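You operate a simulated robot arm through the tools that you are given. There is no shell and no other tool.

You run a simulated two-armed robot. Do the job below in one go: nothing can be reset, and whatever is moved stays where it is left.

Task
Empty the sump and fill the water tank to about 20 L.
Fine: sump valve closed again, soap knob on 2, pump left off, floor dry. Where these are worked on the way, their far stop is far enough and under half their travel is too little: sump valve.

Only the result counts: the job must be done as asked and must still hold three seconds after the hand-in. Knocking over, shifting, dropping, spilling or breaking anything else fails it.

Robot
Two 7-joint arms with fingered hands on one trunk that stands fixed in place. Base frame: the origin is at the foot of the trunk, x ahead of it, y to its left, z up. Lengths are in m, angles in rad, forces in N, time in s.
The left shoulder is at [0.042, 0.163, 1.061], the right one opposite. Each reaches about 1.215 m from its shoulder. Payload 4 kg a hand.
The tool frame of a hand sits at the grasp point between the pads (the TCP): z along the fingers, y along the line on which they close. The tips reach 0.036 m beyond it. The gripper opens to 0.124 m; its body begins 0.042 m behind the TCP. The gripper is a hand of 4 fingers: y runs from the thumb to the fingers, the wrist lies at [-0.015, -0.099, -0.189] in the tool frame, and closing takes about 1.5 s.
Orientation is told as [roll, pitch, yaw] about the base's x, y, z axes, in that order, counted from this pose: with the fingers straight down and the wrist toward the robot, the tool's x, y and z point along [0, 1, 0], [1, 0, 0] and [0, 0, -1] of the base frame.

Tools
- The arms move only by the tool nudge_tool. It takes "left_series", "right_series" or both (then of equal length, played together; a hand with none holds still); each is a list of rows, each an object (a shift or turn left out is 0, a gripper value left out holds the last) with "linear": the shift along the tool's x, y, z in m, a list of three; "delta_rot": the turn, a rotation vector about the tool's x, y, z in rad, a list of three; "gripper": the closure, from 0 (fully open) to 1 (shut). In form: [{"linear": [dx, dy, dz], "delta_rot": [rx, ry, rz], "gripper": gripper}, ...]. A call has 1 to 20 rows; each row shifts and turns the commanded pose from where the row before left it, along the tool's axes as they then stand. Each row takes 0.2 s and may step no farther than 0.05 m and 0.15 rad from the row before; otherwise, or with a gripper value out of range, the whole call is refused. Where a pose cannot be reached the arm comes as near as it can. A force on the tool above 90 N (or 10 N above the force at the start of the call, whichever is more), or a blocked arm, ends the call early, and 0.2 s more pass. Each finger travels about 0.045 m/s and halts on what it meets, pressing with about 25 N; the grip force reading is that of the motor and also rises with nothing between the fingers. The clock runs only during rows and for 0.2 s after the last one: add rows that do not move to give the fingers time. It gives the time, the measured TCP pose, the force on the tool (base axes), the opening and the grip force at its end, in the units of the frame above (readings bear some noise), with the torque about the TCP (base axes, N m) and any sound that the robot's microphone picked up.
- Cameras (640 x 400 px; columns grow to the right, rows downward): "scene" is now at [0.1393, 0.0471, 1.3282]; the picture's right is [0.44, -0.89, -0.07], its down [-0.18, -0.02, -0.98] and it looks along [0.88, 0.45, -0.17] (base axes); focal length 225 px, centre (320, 200). "left" rides on the left gripper at [-0.075, -0.086, -0.123] in its tool frame; the picture's right is [-0.70, -0.34, 0.63], its down [0.64, -0.68, 0.35] and it looks along [0.32, 0.65, 0.69] (tool axes); focal length 275 px, centre (320, 200). "right" rides on the right gripper at [0.075, -0.086, -0.123] in its tool frame; the picture's right is [-0.70, 0.34, -0.63], its down [-0.64, -0.68, 0.35] and it looks along [-0.32, 0.65, 0.69] (tool axes); focal length 275 px, centre (320, 200). There is no depth. A picture from a camera that has moved, and an enlarged one, comes with that camera's place and axes in the base frame and with its lens. The place of the scene camera against the robot may be out by one fixed shift of up to 0.012 m in any direction.
- capture(camera): a new picture of that camera. No time passes.
- lift_body(by): moves the trunk up (or, below 0, down) by that many m; the arms and the scene camera ride with it, the base frame stays. It gives what a move gives, with no picture.
- hand_shape(shape, hand): the hand has 4 fingers and takes this shape, open, in about a second: jaw (thumb against the fingers, like two jaws); tri (thumb and two fingers); tip (a fingertip pinch); poke (one finger out to press); point (the index stretched); flat (the hand flat); cup (the hand cupped); fist (a fist). The gripper value then closes the fingers along that shape, each until it touches; the sizes above hold for jaw. It gives what a move gives, with no picture.
- pan_tilt(pan, tilt): turns the head with the scene camera to pan (to the left, within 1.501 rad either way) and tilt (down, from -0.506 to 1.204), counted from straight ahead of the robot (the tilt from the chest, where the trunk bows). It gives what a move gives.
- enlarge(camera, box): a new picture of the part [left, top, right, bottom] of that camera's present view, enlarged. No time passes.
- sign_off(): hands the job in; it is judged then, once.

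Places have to be worked out from the pictures, the camera data and where the tool is seen. Open the grippers and draw the arms clear of the work before you hand the job in, unless the task says otherwise.

The tools are called after ">>>" as name(argument=value, ...) on one line, values as JSON. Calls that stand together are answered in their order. nudge_tool: Moves the arms, as the interface text tells. Its arguments: {"type":"object","properties":{"left_series":{"type":"array","items":{"type":"object","properties":{"linear":{"type":"array","items":{"type":"number"}},"delta_rot":{"type":"array","items":{"type":"number"}},"gripper":{"type":"number"}}}},"right_series":{"type":"array","items":{"type":"object","properties":{"linear":{"type":"array","items":{"type":"number"}},"delta_rot":{"type":"array","items":{"type":"number"}},"gripper":{"type":"number"}}}}},"required":[]} The other tools are called the same way: lift_body (by) moves the trunk up or down; hand_shape (shape, hand) gives the hand a shape; pan_tilt (pan, tilt) turns the head that bears the scene camera; capture (camera) takes a picture; enlarge (camera, box) takes an enlarged picture of a part of a camera's view; sign_off () hands the job in.

At the start:

```text
time: 0.0
left_position: [0.5029, 0.6864, 1.4029]
left_tool_rot: [0.0, 0.0, 0.001]
left_wrist_force: [-0.5, 0.0, -0.2]
left_wrist_torque: [-0.02, -0.02, -0.04]
left_finger_gap: 0.1237
left_gripper_force: 0.1
left_shape: jaw
right_position: [0.8347, 0.0523, 1.3365]
right_tool_rot: [0.001, -0.001, -0.001]
right_wrist_force: [0.4, -0.6, -0.6]
right_wrist_torque: [0.0, -0.02, 0.01]
right_finger_gap: 0.1234
right_gripper_force: 0.1
right_shape: jaw
trunk travel left (down, up): [-0.225, 0.253]
head pan, tilt (commanded): [0.464, 0.037]
```

scene: 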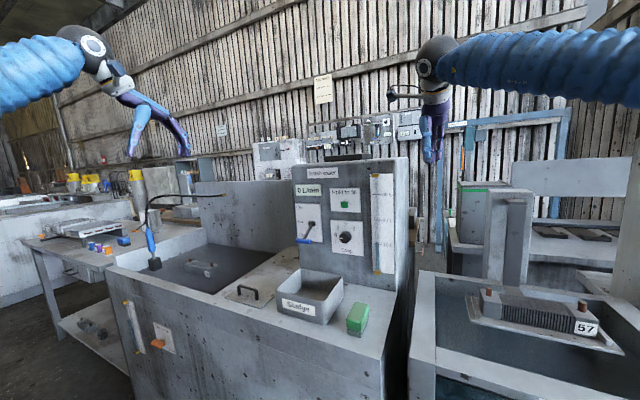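
right: 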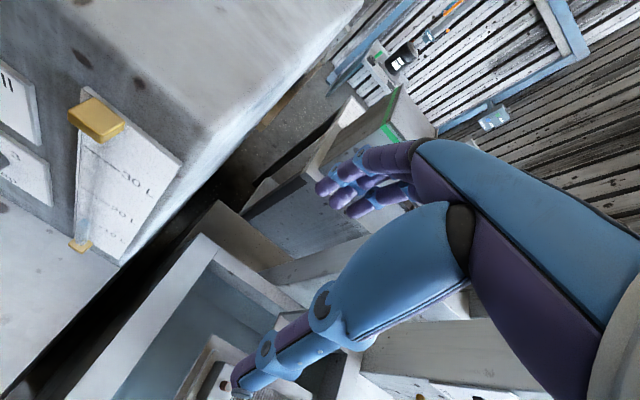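
left: 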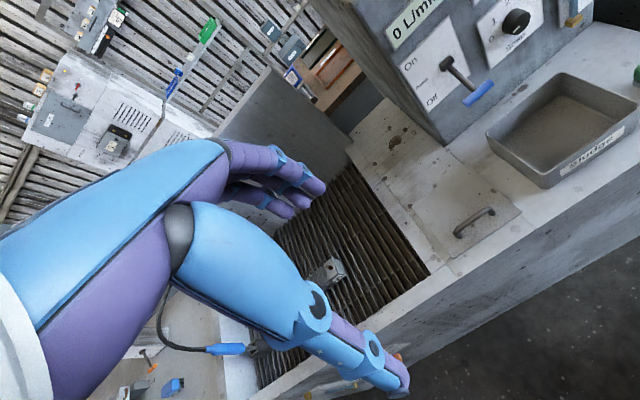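

I'll look more closely at the machine first, enlarging the control panel and the front of the sump.

>>> enlarge(camera="scene", box=[280, 150, 420, 290])

>>> enlarge(camera="scene", box=[100, 260, 260, 400])

>>> enlarge(camera="scene", box=[220, 250, 400, 370])

>>> enlarge(camera="scene", box=[280, 50, 440, 170])

```text
2.86 times, centred on (350, 220) of scene
camera zoom: at [0.1393, 0.0471, 1.3282], right [0.44, -0.89, -0.07], down [-0.18, -0.02, -0.98], along [0.88, 0.45, -0.17], focal length 642 px, centre (234, 143)
```

zoom: 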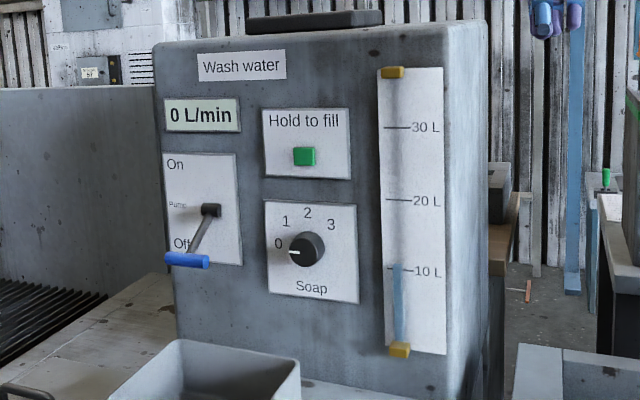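

```text
2.86 times, centred on (180, 330) of scene
camera zoom: at [0.1393, 0.0471, 1.3282], right [0.44, -0.89, -0.07], down [-0.18, -0.02, -0.98], along [0.88, 0.45, -0.17], focal length 642 px, centre (720, -171)
```

zoom: 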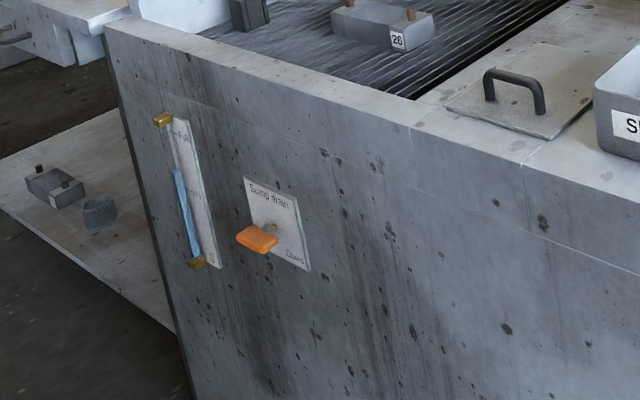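

```text
3.33 times, centred on (310, 310) of scene
camera zoom: at [0.1393, 0.0471, 1.3282], right [0.44, -0.89, -0.07], down [-0.18, -0.02, -0.98], along [0.88, 0.45, -0.17], focal length 749 px, centre (353, -167)
```

zoom: 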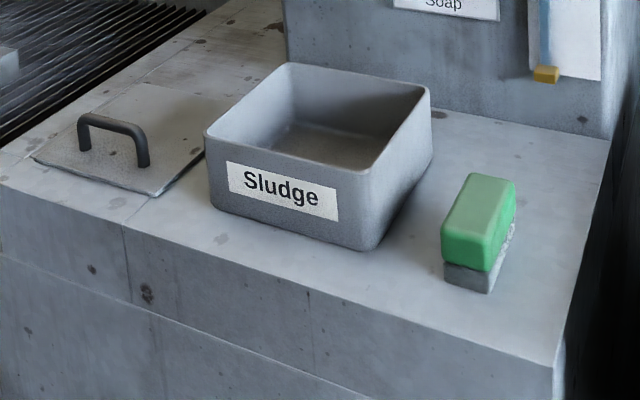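

```text
3.33 times, centred on (360, 110) of scene
camera zoom: at [0.1393, 0.0471, 1.3282], right [0.44, -0.89, -0.07], down [-0.18, -0.02, -0.98], along [0.88, 0.45, -0.17], focal length 749 px, centre (187, 500)
```

zoom: 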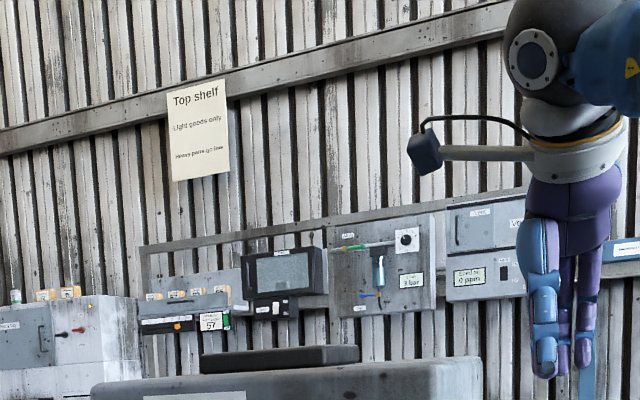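

The tank gauge reads about 11 L, the soap knob is on 0, the pump lever is at Off, and the sump drain has an orange handle with its own gauge. I'll tilt the head down to see the sump front better.

>>> pan_tilt(pan=0.7, tilt=0.6)

>>> capture(camera="scene")

```text
time: 1.0
left_position: [0.5021, 0.6849, 1.4013]
left_tool_rot: [0.0, -0.001, 0.0]
left_wrist_force: [-0.8, 0.4, 0.4]
left_wrist_torque: [0.01, -0.05, 0.01]
left_finger_gap: 0.1239
left_gripper_force: 0.1
left_shape: jaw
right_position: [0.8362, 0.0519, 1.3376]
right_tool_rot: [0.0, 0.0, 0.001]
right_wrist_force: [-0.1, -1.5, 0.0]
right_wrist_torque: [0.0, 0.02, 0.0]
right_finger_gap: 0.1238
right_gripper_force: 0.1
right_shape: jaw
trunk travel left (down, up): [-0.225, 0.253]
head pan, tilt (commanded): [0.7, 0.6]
```

```text
taken
camera scene: at [0.118, 0.0633, 1.279], right [0.64, -0.77, -0.1], down [-0.55, -0.36, -0.75], along [0.54, 0.53, -0.65], focal length 225 px, centre (320, 200)
```

scene: 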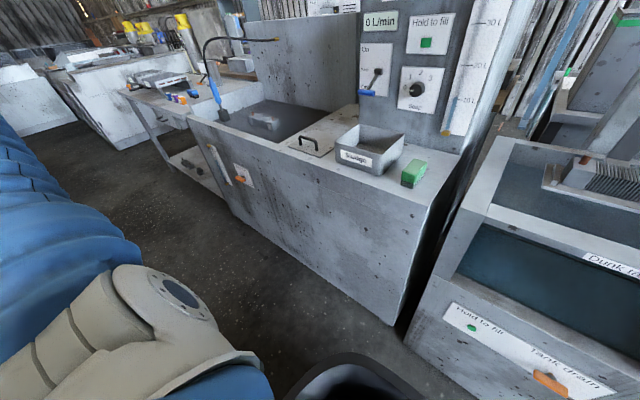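

I can see a separate "Dunk tank" with its own fill and drain on the right, which isn't ours. I'll enlarge the sump drain and the panel.

>>> enlarge(camera="scene", box=[190, 130, 280, 200])

>>> enlarge(camera="scene", box=[340, 0, 540, 150])

>>> enlarge(camera="scene", box=[420, 240, 640, 400])

```text
5.71 times, centred on (235, 165) of scene
camera zoom: at [0.118, 0.0633, 1.279], right [0.64, -0.77, -0.1], down [-0.55, -0.36, -0.75], along [0.54, 0.53, -0.65], focal length 1283 px, centre (806, 400)
```

zoom: 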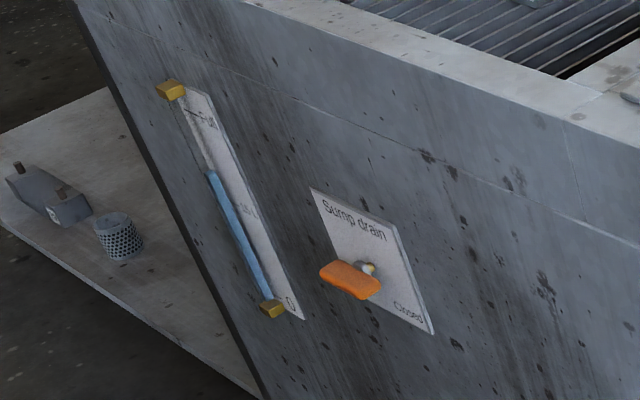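

```text
2.67 times, centred on (440, 75) of scene
camera zoom: at [0.118, 0.0633, 1.279], right [0.64, -0.77, -0.1], down [-0.55, -0.36, -0.75], along [0.54, 0.53, -0.65], focal length 599 px, centre (0, 533)
```

zoom: 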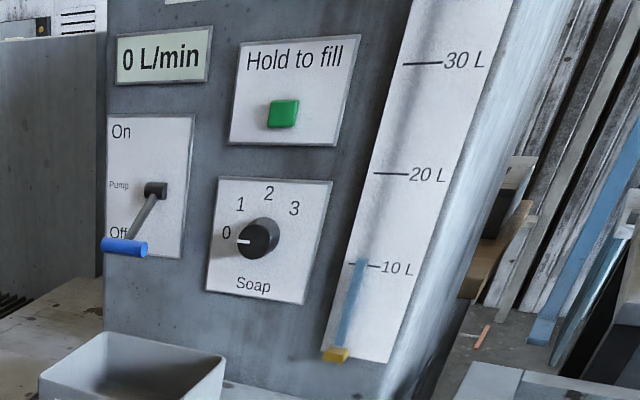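

```text
2.50 times, centred on (530, 320) of scene
camera zoom: at [0.118, 0.0633, 1.279], right [0.64, -0.77, -0.1], down [-0.55, -0.36, -0.75], along [0.54, 0.53, -0.65], focal length 562 px, centre (-205, -100)
```

zoom: 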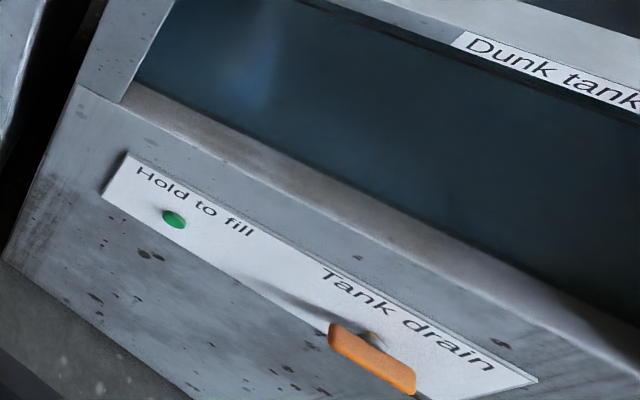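

From triangulation, the hatch handle is near (0.65, 0.60, 0.92), the soap knob near (0.84, 0.315, 1.065), the pump hub near (0.84, 0.445, 1.11) and the sump valve near (0.53, 0.98, 0.68). I'll pull the left hand back and down so its camera can see the valve.

>>> nudge_tool(left_series=[{"linear": [0.015, -0.018, 0.0365]}, {"linear": [0.015, -0.018, 0.0365]}, {"linear": [0.015, -0.018, 0.0365]}, {"linear": [0.015, -0.018, 0.0365]}, {"linear": [0.015, -0.018, 0.0365]}, {"linear": [0.015, -0.018, 0.0365]}, {"linear": [0.015, -0.018, 0.0365]}, {"linear": [0.015, -0.018, 0.0365]}, {"linear": [0.015, -0.018, 0.0365]}, {"linear": [0.015, -0.018, 0.0365]}, {"linear": [0.015, -0.018, 0.0365]}])

>>> capture(camera="left")

>>> capture(camera="scene")

```text
time: 3.4
left_position: [0.3044, 0.8515, 0.9991]
left_tool_rot: [0.0, -0.001, 0.001]
left_wrist_force: [-0.1, 0.3, -0.7]
left_wrist_torque: [-0.05, 0.01, -0.02]
left_finger_gap: 0.1239
left_gripper_force: 0.0
left_shape: jaw
right_position: [0.8357, 0.0537, 1.3368]
right_tool_rot: [0.0, 0.002, -0.002]
right_wrist_force: [0.1, -0.6, -0.1]
right_wrist_torque: [-0.02, -0.04, -0.02]
right_finger_gap: 0.1237
right_gripper_force: 0.1
right_shape: jaw
trunk travel left (down, up): [-0.225, 0.253]
head pan, tilt (commanded): [0.7, 0.6]
```

```text
taken
camera left: at [0.2177, 0.7773, 1.1211], right [-0.34, -0.7, -0.63], down [-0.68, 0.64, -0.35], along [0.65, 0.32, -0.69], focal length 275 px, centre (320, 200)
```

left: 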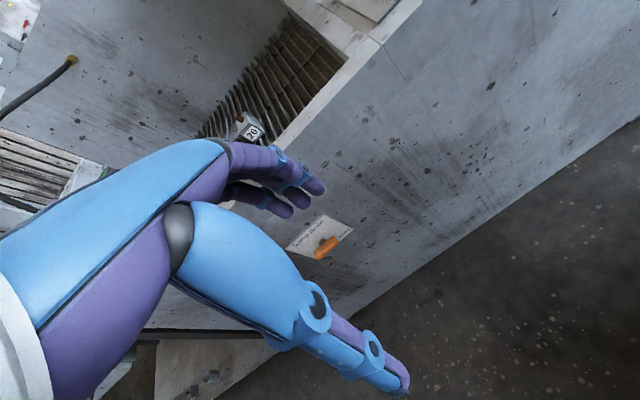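

```text
taken
camera scene: at [0.1179, 0.064, 1.2789], right [0.64, -0.77, -0.1], down [-0.55, -0.36, -0.75], along [0.54, 0.53, -0.66], focal length 225 px, centre (320, 200)
```

scene: 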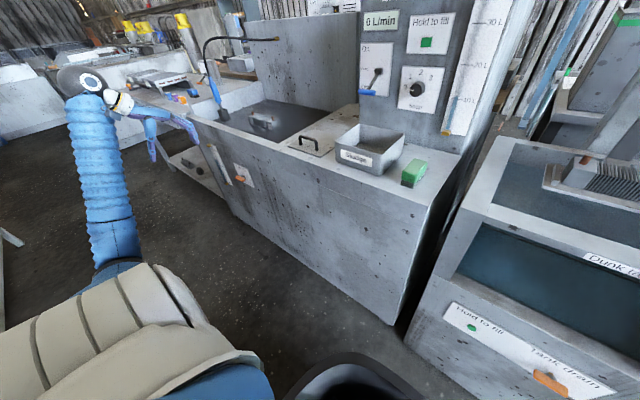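

The left camera now sees the valve plate. I'll enlarge it to read the labels and see which way the handle points.

>>> enlarge(camera="left", box=[270, 200, 370, 270])

>>> enlarge(camera="scene", box=[200, 130, 280, 190])

```text
5.71 times, centred on (320, 235) of left
camera zoom: at [0.2177, 0.7773, 1.1211], right [-0.34, -0.7, -0.63], down [-0.68, 0.64, -0.35], along [0.65, 0.32, -0.69], focal length 1573 px, centre (320, 0)
```

zoom: 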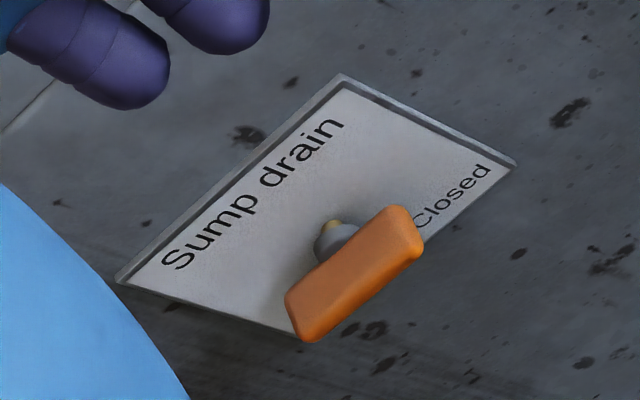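

```text
6.67 times, centred on (240, 160) of scene
camera zoom: at [0.1179, 0.064, 1.2789], right [0.64, -0.77, -0.1], down [-0.55, -0.36, -0.75], along [0.54, 0.53, -0.66], focal length 1497 px, centre (853, 467)
```

zoom: 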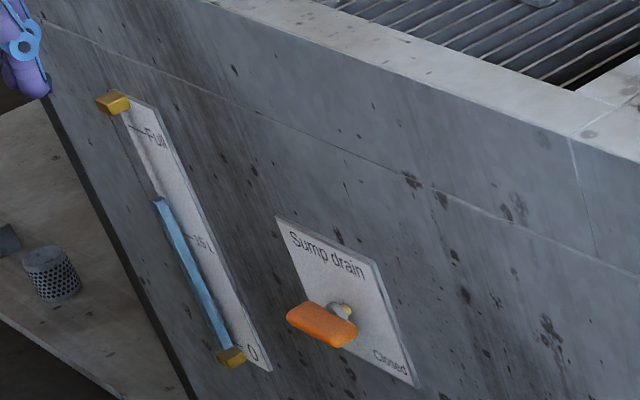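

The orange bar lies horizontal at about (0.543, 1.036, 0.645) on a stem, with "Closed" at the lower right and a possible label hidden behind it. I'll draw the right hand back from the tank and turn the left hand's fingers forward, which also gives me a view from below.

>>> nudge_tool(right_series=[{"linear": [-0.01, -0.04, 0]}, {"linear": [-0.01, -0.04, 0]}, {"linear": [-0.01, -0.04, 0]}, {"linear": [-0.01, -0.04, 0]}, {"linear": [-0.01, -0.04, 0]}, {"linear": [-0.01, -0.04, 0]}, {"linear": [-0.01, -0.04, 0]}, {"linear": [-0.01, -0.04, 0]}, {"linear": [-0.01, -0.04, 0]}, {"linear": [-0.01, -0.04, 0]}, {"linear": [-0.01, -0.04, 0]}], left_series=[{"delta_rot": [-0.1428, 0, 0]}, {"delta_rot": [-0.1428, 0, 0]}, {"delta_rot": [-0.1428, 0, 0]}, {"delta_rot": [-0.1428, 0, 0]}, {"delta_rot": [-0.1428, 0, 0]}, {"delta_rot": [-0.1428, 0, 0]}, {"delta_rot": [-0.1428, 0, 0]}, {"delta_rot": [-0.1428, 0, 0]}, {"delta_rot": [-0.1428, 0, 0]}, {"delta_rot": [-0.1428, 0, 0]}, {"delta_rot": [-0.1428, 0, 0]}])

>>> capture(camera="left")

>>> capture(camera="scene")

```text
time: 5.8
left_position: [0.3032, 0.8511, 1.0002]
left_tool_rot: [-3.079, -1.569, 3.08]
left_wrist_force: [-0.3, -0.8, 0.2]
left_wrist_torque: [0.0, -0.01, -0.01]
left_finger_gap: 0.1238
left_gripper_force: 0.1
left_shape: jaw
right_position: [0.3944, -0.0578, 1.3366]
right_tool_rot: [0.0, -0.001, 0.0]
right_wrist_force: [-0.7, 0.4, 0.0]
right_wrist_torque: [0.01, -0.01, -0.02]
right_finger_gap: 0.1236
right_gripper_force: 0.0
right_shape: jaw
trunk travel left (down, up): [-0.225, 0.253]
head pan, tilt (commanded): [0.7, 0.6]
```

```text
taken
camera left: at [0.1793, 0.7762, 0.9148], right [0.64, -0.7, -0.34], down [0.35, 0.65, -0.68], along [0.69, 0.32, 0.65], focal length 275 px, centre (320, 200)
```

left: 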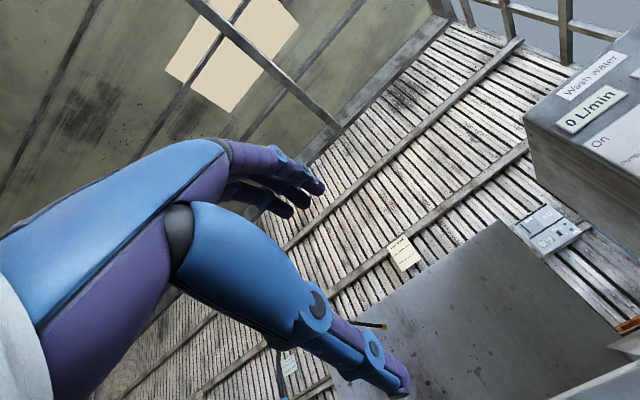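

```text
taken
camera scene: at [0.1174, 0.0631, 1.2791], right [0.64, -0.76, -0.1], down [-0.55, -0.36, -0.75], along [0.54, 0.53, -0.65], focal length 225 px, centre (320, 200)
```

scene: 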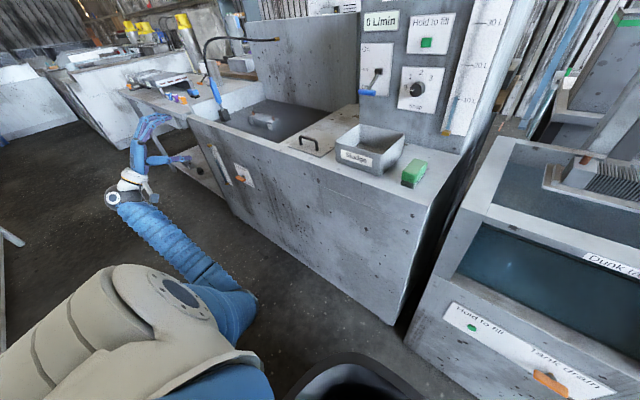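

The hand turned cleanly, with fingers forward and the finger side up. I'll lower the trunk to bring the valve within comfortable reach and then look from the left camera.

>>> lift_body(by=-0.2)

>>> nudge_tool(left_series=[{"linear": [0.015, -0.045, 0]}, {"linear": [0.015, -0.045, 0]}, {"linear": [0.015, -0.045, 0]}, {"linear": [0.015, -0.045, 0]}, {"linear": [0.015, -0.045, 0]}, {"linear": [0.015, -0.045, 0]}])

>>> capture(camera="left")

>>> capture(camera="scene")

```text
time: 8.0
left_position: [0.3031, 0.8506, 0.8019]
left_tool_rot: [3.134, -1.57, -3.133]
left_wrist_force: [0.2, 0.2, -0.1]
left_wrist_torque: [0.0, -0.02, -0.03]
left_finger_gap: 0.1239
left_gripper_force: 0.1
left_shape: jaw
right_position: [0.395, -0.0571, 1.1371]
right_tool_rot: [-0.001, -0.003, 0.0]
right_wrist_force: [-0.7, 0.7, 0.2]
right_wrist_torque: [0.02, 0.01, 0.02]
right_finger_gap: 0.1239
right_gripper_force: 0.0
right_shape: jaw
trunk travel left (down, up): [-0.025, 0.453]
head pan, tilt (commanded): [0.7, 0.6]
```

```text
time: 9.3
left_position: [0.3036, 0.9405, 0.531]
left_tool_rot: [0.341, -1.571, -0.342]
left_wrist_force: [-0.3, -0.2, 0.6]
left_wrist_torque: [0.0, 0.01, 0.01]
left_finger_gap: 0.1236
left_gripper_force: 0.1
left_shape: jaw
right_position: [0.3948, -0.0572, 1.136]
right_tool_rot: [0.0, -0.001, 0.002]
right_wrist_force: [-0.4, 1.0, -0.3]
right_wrist_torque: [-0.04, -0.01, 0.02]
right_finger_gap: 0.1238
right_gripper_force: 0.0
right_shape: jaw
trunk travel left (down, up): [-0.025, 0.453]
head pan, tilt (commanded): [0.7, 0.6]
```

```text
taken
camera left: at [0.1806, 0.8662, 0.4439], right [0.63, -0.7, -0.34], down [0.35, 0.64, -0.68], along [0.69, 0.32, 0.65], focal length 275 px, centre (320, 200)
```

left: 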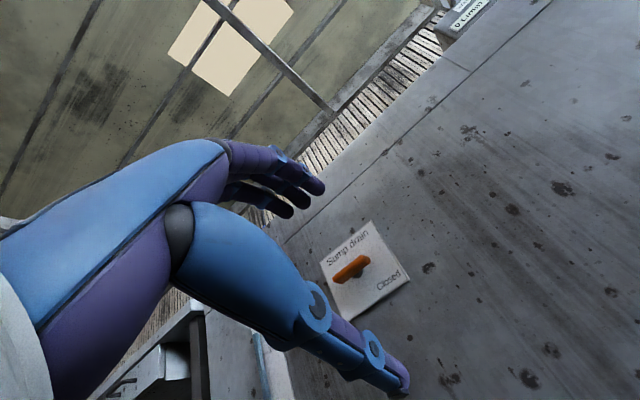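

```text
taken
camera scene: at [0.246, 0.0633, 1.0054], right [0.57, -0.77, -0.3], down [-0.77, -0.36, -0.53], along [0.3, 0.53, -0.79], focal length 225 px, centre (320, 200)
```

scene: 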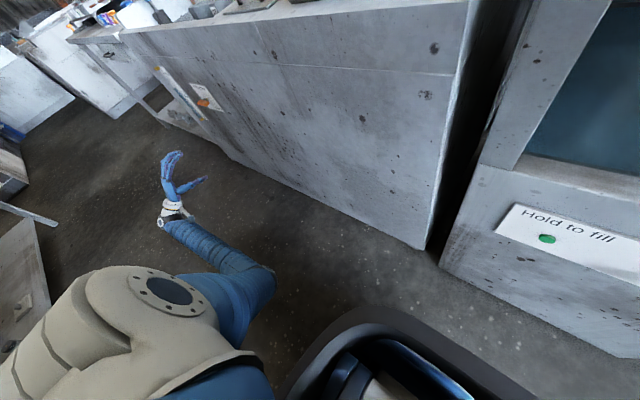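

The valve plate is in view from below. I'll enlarge it to check the hidden corner.

>>> enlarge(camera="left", box=[310, 210, 420, 330])

>>> enlarge(camera="scene", box=[140, 60, 240, 130])

```text
3.33 times, centred on (365, 270) of left
camera zoom: at [0.1806, 0.8662, 0.4439], right [0.63, -0.7, -0.34], down [0.35, 0.64, -0.68], along [0.69, 0.32, 0.65], focal length 918 px, centre (170, -33)
```

zoom: 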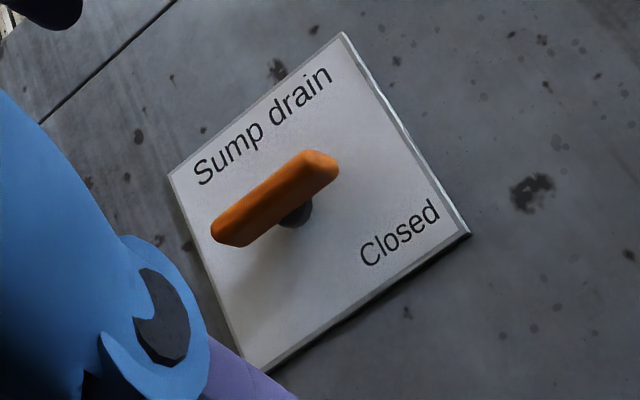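

```text
5.71 times, centred on (190, 95) of scene
camera zoom: at [0.246, 0.0633, 1.0054], right [0.57, -0.77, -0.3], down [-0.77, -0.36, -0.53], along [0.3, 0.53, -0.79], focal length 1283 px, centre (1063, 800)
```

zoom: 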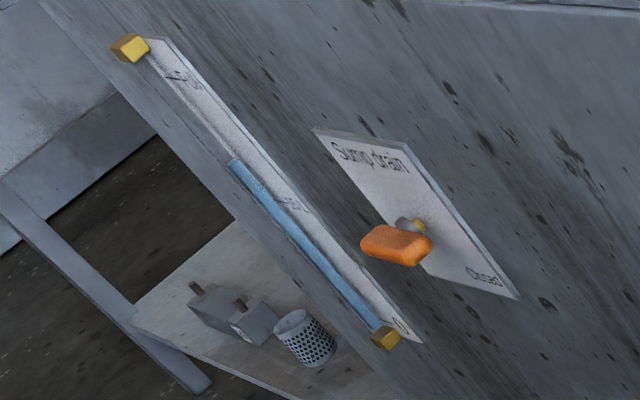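

Only "Closed" is printed on the plate. The T-bar re-triangulates to about (0.549, 1.041, 0.636), so I'll bring the open hand to about 0.1 m in front of it, thumb below and fingers above, and check.

>>> nudge_tool(left_series=[{"linear": [0.02, 0.0212, 0.027]}, {"linear": [0.02, 0.0212, 0.027]}, {"linear": [0.02, 0.0212, 0.027]}, {"linear": [0.02, 0.0212, 0.027]}, {"linear": [0.02, 0.0212, 0.027]}])

>>> capture(camera="left")

>>> capture(camera="scene")

```text
time: 10.6
left_position: [0.44, 1.0392, 0.639]
left_tool_rot: [-0.101, -1.57, 0.101]
left_wrist_force: [-0.3, -0.5, 0.4]
left_wrist_torque: [0.06, 0.01, 0.0]
left_finger_gap: 0.124
left_gripper_force: 0.0
left_shape: jaw
right_position: [0.3938, -0.0575, 1.1371]
right_tool_rot: [-0.001, 0.0, 0.001]
right_wrist_force: [-0.5, 0.3, 0.8]
right_wrist_torque: [0.02, -0.02, 0.04]
right_finger_gap: 0.1239
right_gripper_force: 0.0
right_shape: jaw
trunk travel left (down, up): [-0.025, 0.453]
head pan, tilt (commanded): [0.7, 0.6]
```

```text
taken
camera left: at [0.3159, 0.9651, 0.5517], right [0.63, -0.7, -0.34], down [0.35, 0.64, -0.68], along [0.69, 0.32, 0.65], focal length 275 px, centre (320, 200)
```

left: 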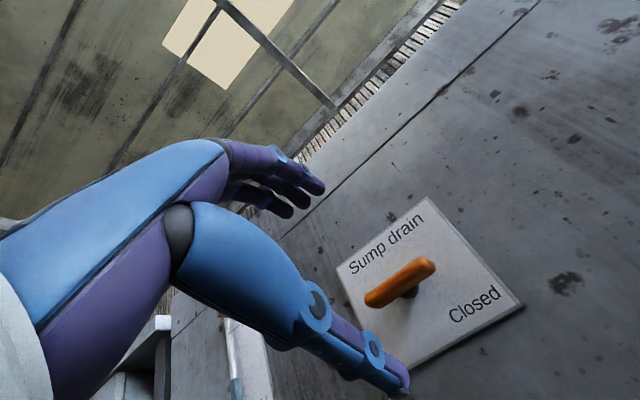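

```text
taken
camera scene: at [0.2456, 0.0631, 1.0056], right [0.57, -0.76, -0.3], down [-0.77, -0.36, -0.53], along [0.3, 0.53, -0.79], focal length 225 px, centre (320, 200)
```

scene: 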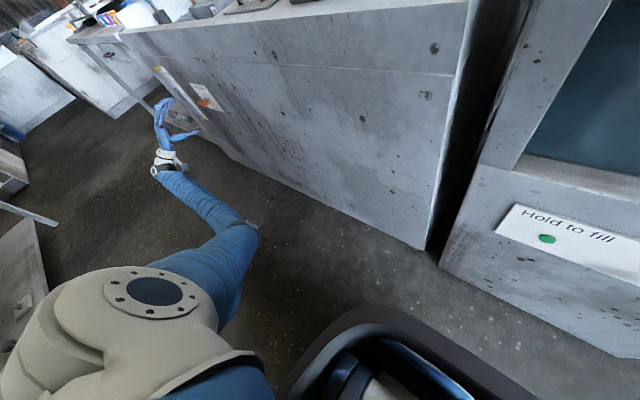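

The bar sits at (0.55, 1.04, 0.636), about 0.03 m off the plate at x≈0.579. I'll advance so the fingertips stop just short of the plate, straddling the bar, and look before closing.

>>> nudge_tool(left_series=[{"linear": [0.0, -0.001, 0.03]}, {"linear": [0.0, -0.001, 0.03]}, {"linear": [0.0, -0.001, 0.028]}, {}])

>>> capture(camera="left")

>>> enlarge(camera="scene", box=[140, 60, 240, 180])

```text
time: 11.6
left_position: [0.5275, 1.0401, 0.6349]
left_tool_rot: [-0.123, -1.568, 0.122]
left_wrist_force: [-0.6, -0.5, -0.3]
left_wrist_torque: [0.0, 0.03, 0.02]
left_finger_gap: 0.1237
left_gripper_force: 0.1
left_shape: jaw
right_position: [0.3956, -0.0581, 1.1369]
right_tool_rot: [0.001, 0.0, -0.001]
right_wrist_force: [0.1, -0.1, -0.9]
right_wrist_torque: [0.02, 0.02, -0.02]
right_finger_gap: 0.124
right_gripper_force: 0.0
right_shape: jaw
trunk travel left (down, up): [-0.025, 0.453]
head pan, tilt (commanded): [0.7, 0.6]
```

```text
taken
camera left: at [0.4047, 0.9655, 0.5476], right [0.63, -0.7, -0.34], down [0.35, 0.64, -0.68], along [0.69, 0.32, 0.65], focal length 275 px, centre (320, 200)
```

left: 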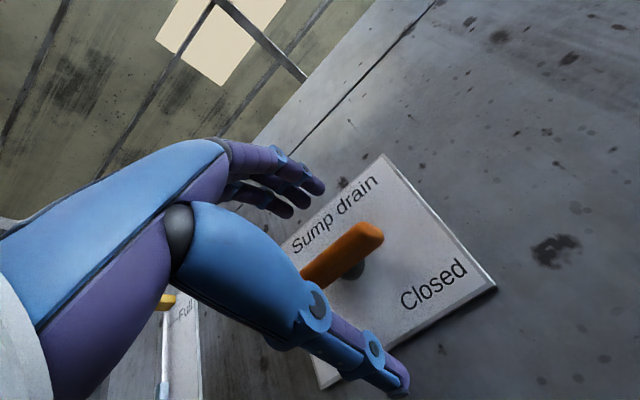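

```text
3.33 times, centred on (190, 120) of scene
camera zoom: at [0.2459, 0.0631, 1.0054], right [0.57, -0.77, -0.3], down [-0.77, -0.36, -0.53], along [0.3, 0.53, -0.79], focal length 749 px, centre (753, 467)
```

zoom: 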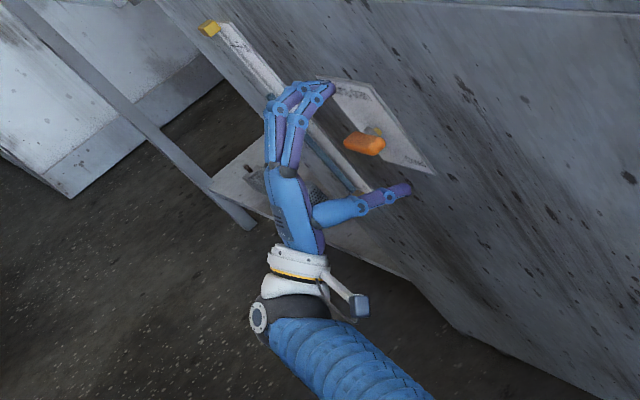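

The bar is between the thumb and fingers. I'll close the gripper on it.

>>> nudge_tool(left_series=[{"gripper": 1}, {"gripper": 1}, {"gripper": 1}, {"gripper": 1}, {"gripper": 1}, {"gripper": 1}, {"gripper": 1}, {"gripper": 1}, {"gripper": 1}])

>>> capture(camera="left")

>>> enlarge(camera="scene", box=[140, 60, 240, 180])

```text
time: 13.6
left_position: [0.5282, 1.041, 0.6342]
left_tool_rot: [-0.863, -1.569, 0.862]
left_wrist_force: [-3.4, 0.6, -3.7]
left_wrist_torque: [0.06, -0.4, 0.01]
left_finger_gap: 0.0186
left_gripper_force: 25.0
left_shape: jaw
right_position: [0.3951, -0.0572, 1.1366]
right_tool_rot: [0.0, 0.0, 0.0]
right_wrist_force: [0.5, -0.1, 0.0]
right_wrist_torque: [-0.03, 0.0, 0.01]
right_finger_gap: 0.1239
right_gripper_force: 0.1
right_shape: jaw
trunk travel left (down, up): [-0.025, 0.453]
head pan, tilt (commanded): [0.7, 0.6]
```

```text
taken
camera left: at [0.4039, 0.9658, 0.547], right [0.63, -0.7, -0.34], down [0.35, 0.64, -0.68], along [0.69, 0.32, 0.65], focal length 275 px, centre (320, 200)
```

left: 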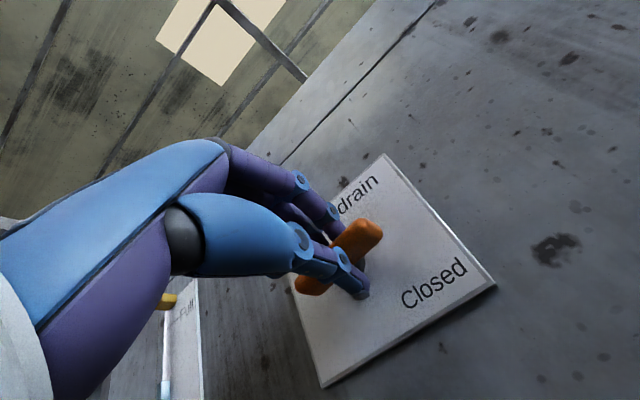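

```text
3.33 times, centred on (190, 120) of scene
camera zoom: at [0.2458, 0.0636, 1.0054], right [0.57, -0.77, -0.3], down [-0.77, -0.36, -0.53], along [0.3, 0.53, -0.79], focal length 749 px, centre (753, 467)
```

zoom: 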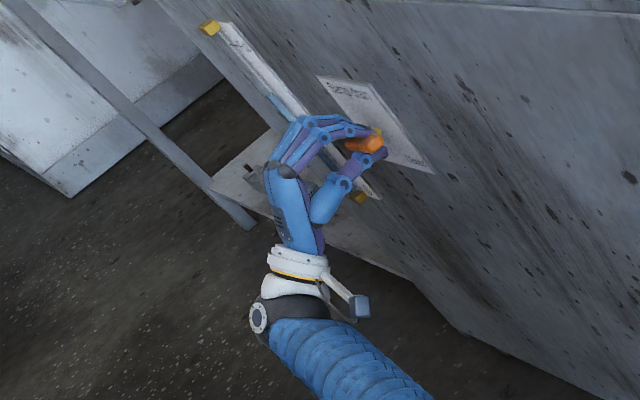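

It is gripped (gap 0.0186 m, 25 N). I'll try a small counter-clockwise turn, as seen from the front, and watch the torque and the microphone.

>>> nudge_tool(left_series=[{"delta_rot": [0, 0, -0.08], "gripper": 1}, {"delta_rot": [0, 0, -0.08]}, {"delta_rot": [0, 0, -0.08]}])

>>> capture(camera="left")

```text
time: 14.3
left_position: [0.5269, 1.0405, 0.6326]
left_tool_rot: [-1.566, -1.329, 1.568]
left_wrist_force: [-5.9, -2.9, -4.1]
left_wrist_torque: [0.06, -0.3, 0.02]
left_finger_gap: 0.018
left_gripper_force: 24.9
left_shape: jaw
right_position: [0.3962, -0.0571, 1.1368]
right_tool_rot: [-0.001, -0.001, 0.0]
right_wrist_force: [0.4, -0.4, 0.1]
right_wrist_torque: [-0.01, -0.01, 0.02]
right_finger_gap: 0.124
right_gripper_force: 0.1
right_shape: jaw
trunk travel left (down, up): [-0.025, 0.453]
head pan, tilt (commanded): [0.7, 0.6]
```

```text
taken
camera left: at [0.4037, 0.9476, 0.5673], right [0.63, -0.76, -0.16], down [0.35, 0.46, -0.82], along [0.69, 0.46, 0.55], focal length 275 px, centre (320, 200)
```

left: 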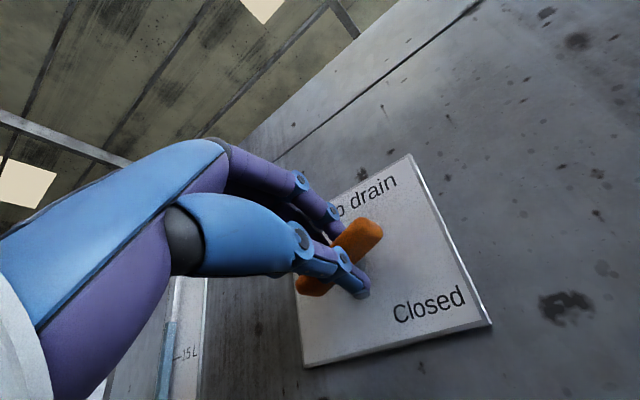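

The bar turned with the hand at almost no torque, so counter-clockwise opens it. I'll continue toward the quarter-turn stop.

>>> nudge_tool(left_series=[{"delta_rot": [0, 0, -0.12]}, {"delta_rot": [0, 0, -0.12]}, {"delta_rot": [0, 0, -0.12]}, {"delta_rot": [0, 0, -0.12]}, {"delta_rot": [0, 0, -0.12]}, {"delta_rot": [0, 0, -0.12]}, {"delta_rot": [0, 0, -0.12]}])

>>> capture(camera="left")

>>> enlarge(camera="scene", box=[140, 60, 240, 180])

```text
time: 15.9
left_position: [0.5277, 1.0415, 0.6338]
left_tool_rot: [-1.571, -0.487, 1.57]
left_wrist_force: [-10.5, -14.6, -7.3]
left_wrist_torque: [0.06, -0.04, -0.01]
left_finger_gap: 0.018
left_gripper_force: 25.2
left_shape: jaw
right_position: [0.3963, -0.0574, 1.1366]
right_tool_rot: [-0.001, 0.0, -0.001]
right_wrist_force: [0.1, -0.6, -0.1]
right_wrist_torque: [-0.05, 0.02, -0.01]
right_finger_gap: 0.1241
right_gripper_force: 0.0
right_shape: jaw
trunk travel left (down, up): [-0.025, 0.453]
head pan, tilt (commanded): [0.7, 0.6]
```

```text
taken
camera left: at [0.4035, 0.9303, 0.6591], right [0.63, -0.62, 0.46], down [0.35, -0.3, -0.89], along [0.69, 0.72, 0.03], focal length 275 px, centre (320, 200)
```

left: 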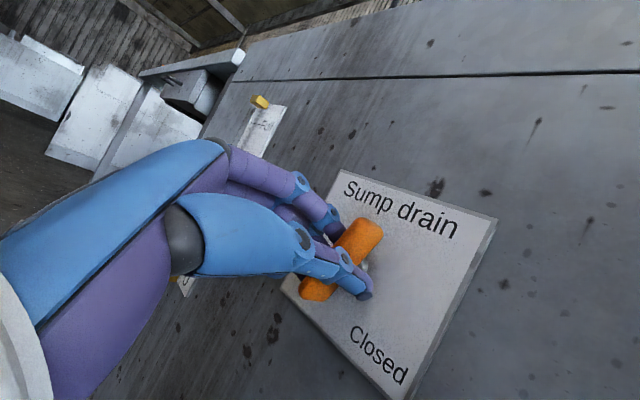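

```text
3.33 times, centred on (190, 120) of scene
camera zoom: at [0.2459, 0.063, 1.0054], right [0.57, -0.77, -0.3], down [-0.77, -0.36, -0.53], along [0.3, 0.53, -0.79], focal length 749 px, centre (753, 467)
```

zoom: 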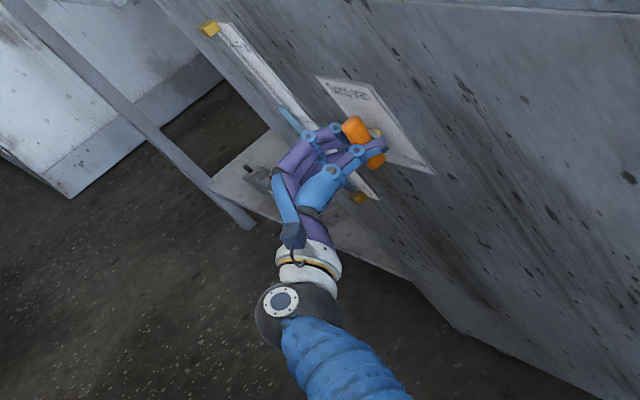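

It has turned about 1.08 rad with a slight side load. I'll ease the hand a few mm toward −y and finish the turn to the stop.

>>> nudge_tool(left_series=[{"linear": [-0.0014, -0.0027, 0], "delta_rot": [0, 0, -0.1]}, {"delta_rot": [0, 0, -0.1]}, {"delta_rot": [0, 0, -0.1]}, {"delta_rot": [0, 0, -0.1]}, {"delta_rot": [0, 0, -0.08]}])

>>> capture(camera="left")

>>> enlarge(camera="scene", box=[140, 60, 240, 180])

```text
time: 17.1
left_position: [0.5271, 1.0384, 0.6354]
left_tool_rot: [-1.572, -0.009, 1.573]
left_wrist_force: [-7.3, -0.5, -0.7]
left_wrist_torque: [0.19, 0.0, 0.47]
left_finger_gap: 0.0168
left_gripper_force: 25.3
left_shape: jaw
right_position: [0.3948, -0.0572, 1.1366]
right_tool_rot: [0.001, -0.001, -0.001]
right_wrist_force: [0.2, -0.5, -0.2]
right_wrist_torque: [0.02, -0.01, -0.01]
right_finger_gap: 0.1236
right_gripper_force: 0.0
right_shape: jaw
trunk travel left (down, up): [-0.025, 0.453]
head pan, tilt (commanded): [0.7, 0.6]
```

```text
taken
camera left: at [0.4032, 0.9518, 0.7078], right [0.63, -0.34, 0.69], down [0.35, -0.68, -0.65], along [0.69, 0.65, -0.31], focal length 275 px, centre (320, 200)
```

left: 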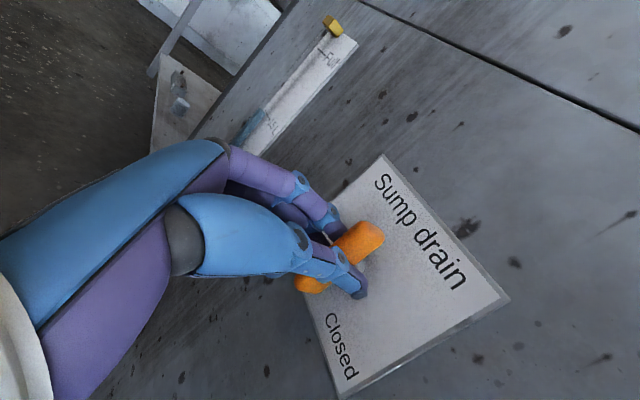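

```text
3.33 times, centred on (190, 120) of scene
camera zoom: at [0.2456, 0.0631, 1.0056], right [0.57, -0.77, -0.3], down [-0.77, -0.36, -0.53], along [0.3, 0.53, -0.79], focal length 749 px, centre (753, 467)
```

zoom: 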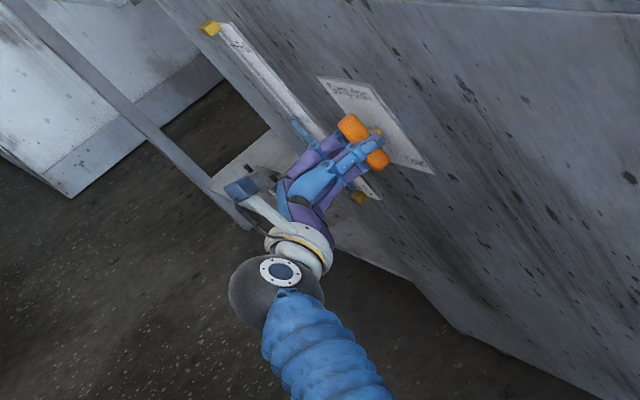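

The sump gauge is falling, so it is draining. I'll turn a little further to find the stop and let some time pass.

>>> nudge_tool(left_series=[{"delta_rot": [0, 0, -0.08]}, {"delta_rot": [0, 0, -0.08]}, {}, {}, {}])

>>> capture(camera="left")

>>> enlarge(camera="scene", box=[140, 60, 240, 180])

```text
time: 18.4
left_position: [0.5261, 1.0366, 0.6356]
left_tool_rot: [-1.57, 0.148, 1.57]
left_wrist_force: [-6.5, -1.0, 6.1]
left_wrist_torque: [0.32, -0.11, 0.45]
left_finger_gap: 0.0168
left_gripper_force: 24.5
left_shape: jaw
right_position: [0.3935, -0.0583, 1.1366]
right_tool_rot: [0.0, 0.0, 0.0]
right_wrist_force: [0.0, 0.4, 0.9]
right_wrist_torque: [0.03, -0.02, -0.02]
right_finger_gap: 0.1237
right_gripper_force: 0.0
right_shape: jaw
trunk travel left (down, up): [-0.025, 0.453]
head pan, tilt (commanded): [0.7, 0.6]
```

```text
taken
camera left: at [0.4031, 0.9644, 0.7213], right [0.63, -0.23, 0.74], down [0.35, -0.77, -0.54], along [0.69, 0.6, -0.41], focal length 275 px, centre (320, 200)
```

left: 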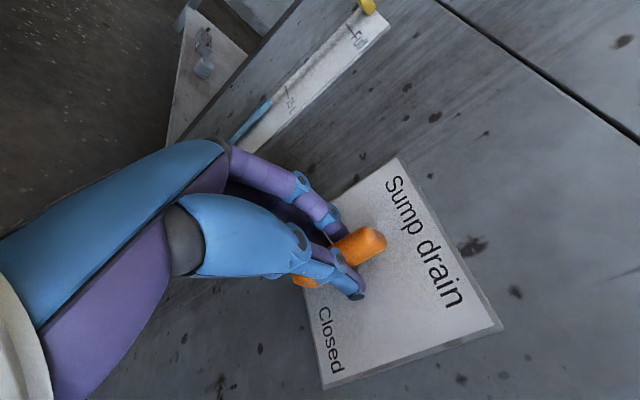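

```text
3.33 times, centred on (190, 120) of scene
camera zoom: at [0.2454, 0.0627, 1.0057], right [0.57, -0.76, -0.3], down [-0.77, -0.36, -0.53], along [0.3, 0.53, -0.79], focal length 749 px, centre (753, 467)
```

zoom: 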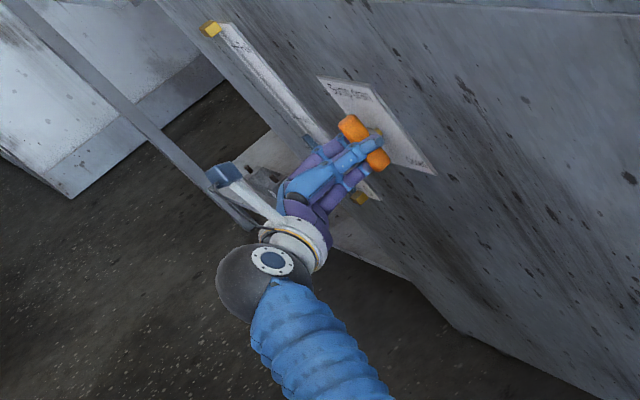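

It is against the stop, with torque rising and the bar slipping slightly in the grip, and the level is dropping. I'll relax the extra twist on the left hand, and while it drains turn the right hand's fingers forward in free space.

>>> nudge_tool(left_series=[{"delta_rot": [0, 0, 0.08]}, {"delta_rot": [0, 0, 0.05]}, {}, {}, {}, {}, {}, {}, {}, {}, {}], right_series=[{"delta_rot": [-0.1428, 0, 0]}, {"delta_rot": [-0.1428, 0, 0]}, {"delta_rot": [-0.1428, 0, 0]}, {"delta_rot": [-0.1428, 0, 0]}, {"delta_rot": [-0.1428, 0, 0]}, {"delta_rot": [-0.1428, 0, 0]}, {"delta_rot": [-0.1428, 0, 0]}, {"delta_rot": [-0.1428, 0, 0]}, {"delta_rot": [-0.1428, 0, 0]}, {"delta_rot": [-0.1428, 0, 0]}, {"delta_rot": [-0.1428, 0, 0]}])

>>> capture(camera="left")

>>> capture(camera="right")

>>> capture(camera="scene")

```text
time: 20.8
left_position: [0.5267, 1.0378, 0.6345]
left_tool_rot: [-1.571, 0.021, 1.571]
left_wrist_force: [-5.4, 1.2, 3.2]
left_wrist_torque: [0.14, -0.09, 0.48]
left_finger_gap: 0.0168
left_gripper_force: 24.6
left_shape: jaw
right_position: [0.4541, -0.0112, 1.2001]
right_tool_rot: [1.971, -1.541, -1.972]
right_wrist_force: [-0.4, 0.4, 0.4]
right_wrist_torque: [0.0, 0.01, 0.01]
right_finger_gap: 0.1241
right_gripper_force: 0.1
right_shape: jaw
right hand out of reach, approached as far as the arm can: row 8, 9, 10, 11
trunk travel left (down, up): [-0.025, 0.453]
head pan, tilt (commanded): [0.7, 0.6]
```

```text
taken
camera left: at [0.4031, 0.9538, 0.7101], right [0.63, -0.32, 0.7], down [0.35, -0.69, -0.63], along [0.69, 0.64, -0.33], focal length 275 px, centre (320, 200)
```

left: 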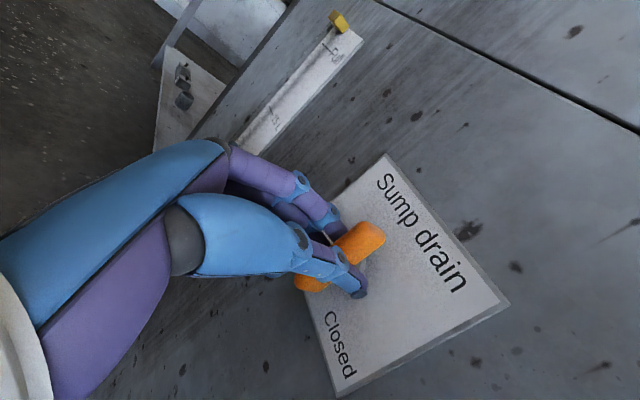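

```text
taken
camera right: at [0.3324, 0.0664, 1.1158], right [-0.64, -0.7, 0.31], down [0.35, -0.63, -0.69], along [0.68, -0.33, 0.65], focal length 275 px, centre (320, 200)
```

right: 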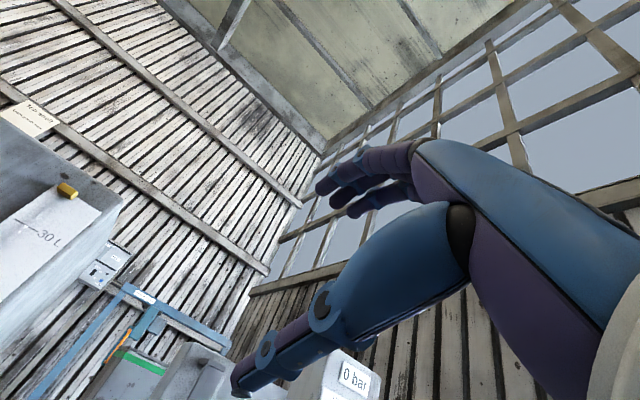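

```text
taken
camera scene: at [0.1959, 0.0434, 0.9781], right [0.64, -0.69, -0.34], down [-0.73, -0.69, 0.03], along [-0.25, 0.23, -0.94], focal length 225 px, centre (320, 200)
```

scene: 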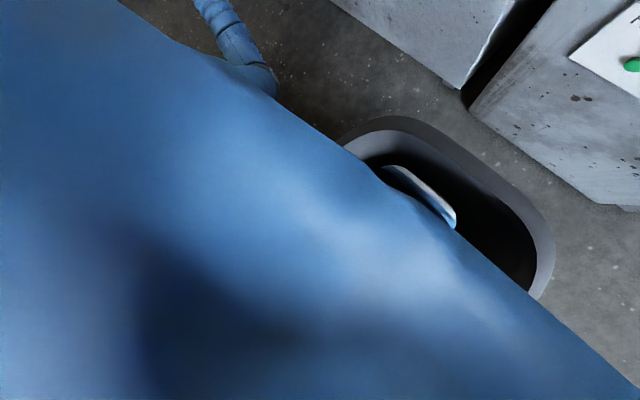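

The sump gauge already looks almost empty down past 15 L, but the right arm folded close to the head and blocked or pushed the camera. I'll move the right hand forward and outward to free it, holding the valve open.

>>> nudge_tool(left_series=[{}, {}, {}, {}, {}], right_series=[{"linear": [-0.02, 0, 0.035]}, {"linear": [-0.02, 0, 0.035]}, {"linear": [-0.02, 0, 0.035]}, {"linear": [-0.02, 0, 0.035]}, {"linear": [-0.02, 0, 0.035]}])

>>> capture(camera="scene")

>>> capture(camera="right")

>>> enlarge(camera="left", box=[200, 0, 380, 180])

```text
time: 21.9
left_position: [0.5251, 1.0384, 0.6339]
left_tool_rot: [-1.571, 0.019, 1.573]
left_wrist_force: [-9.8, -7.6, 4.3]
left_wrist_torque: [0.15, -0.16, 0.22]
left_finger_gap: 0.0168
left_gripper_force: 25.2
left_shape: jaw
right_position: [0.5149, -0.096, 1.2003]
right_tool_rot: [0.084, -1.549, -0.088]
right_wrist_force: [0.2, -0.2, 0.2]
right_wrist_torque: [0.02, 0.05, -0.03]
right_finger_gap: 0.1238
right_gripper_force: 0.1
right_shape: jaw
right hand out of reach, approached as far as the arm can: row 2, 3, 4, 5
trunk travel left (down, up): [-0.025, 0.453]
head pan, tilt (commanded): [0.7, 0.6]
```

```text
taken
camera scene: at [0.2458, 0.0637, 1.0054], right [0.57, -0.76, -0.3], down [-0.77, -0.36, -0.53], along [0.29, 0.53, -0.79], focal length 225 px, centre (320, 200)
```

scene: 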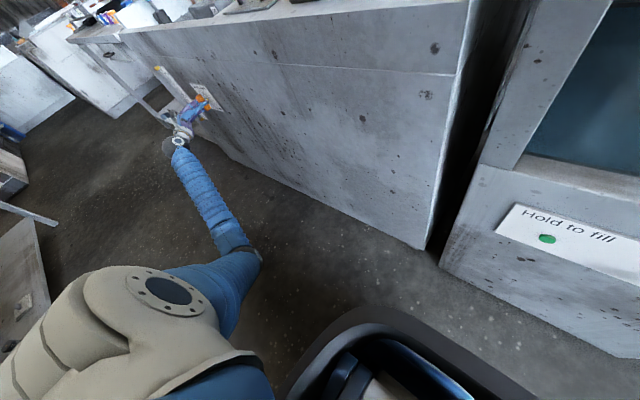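

```text
taken
camera right: at [0.3906, -0.0194, 1.1179], right [-0.63, -0.69, 0.35], down [0.33, -0.65, -0.69], along [0.7, -0.32, 0.63], focal length 275 px, centre (320, 200)
```

right: 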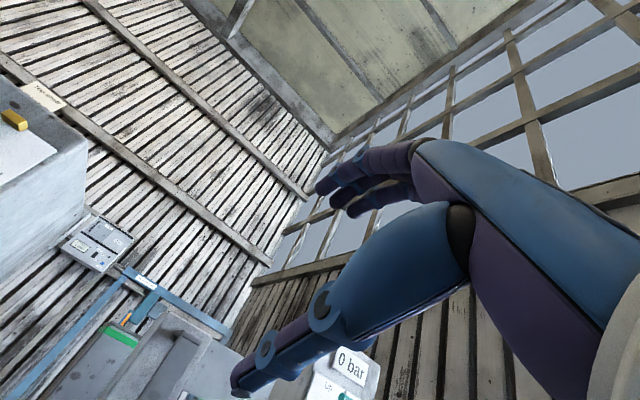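

```text
2.22 times, centred on (290, 90) of left
camera zoom: at [0.4028, 0.9543, 0.7098], right [0.63, -0.32, 0.7], down [0.35, -0.69, -0.63], along [0.69, 0.64, -0.33], focal length 612 px, centre (387, 444)
```

zoom: 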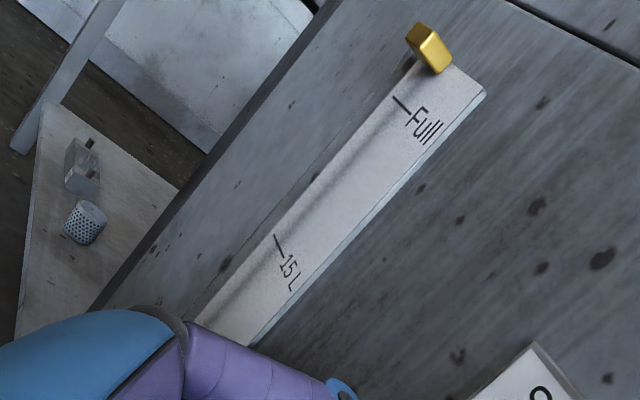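

The head is free again and the level is below what the left camera can see. I'll check the gauge's lower end from the scene camera.

>>> enlarge(camera="scene", box=[140, 50, 230, 130])

```text
5.00 times, centred on (185, 90) of scene
camera zoom: at [0.2458, 0.0637, 1.0054], right [0.57, -0.76, -0.3], down [-0.77, -0.36, -0.53], along [0.29, 0.53, -0.79], focal length 1123 px, centre (995, 750)
```

zoom: 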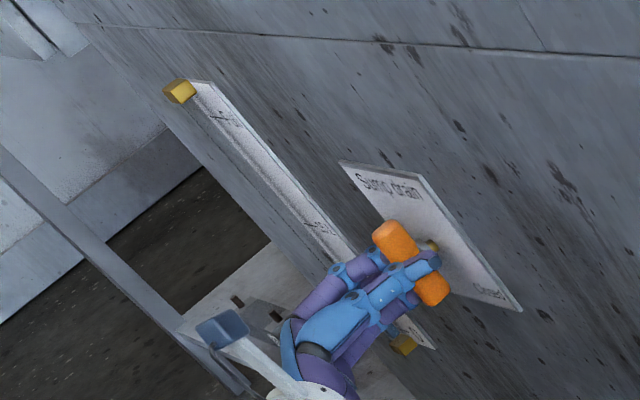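

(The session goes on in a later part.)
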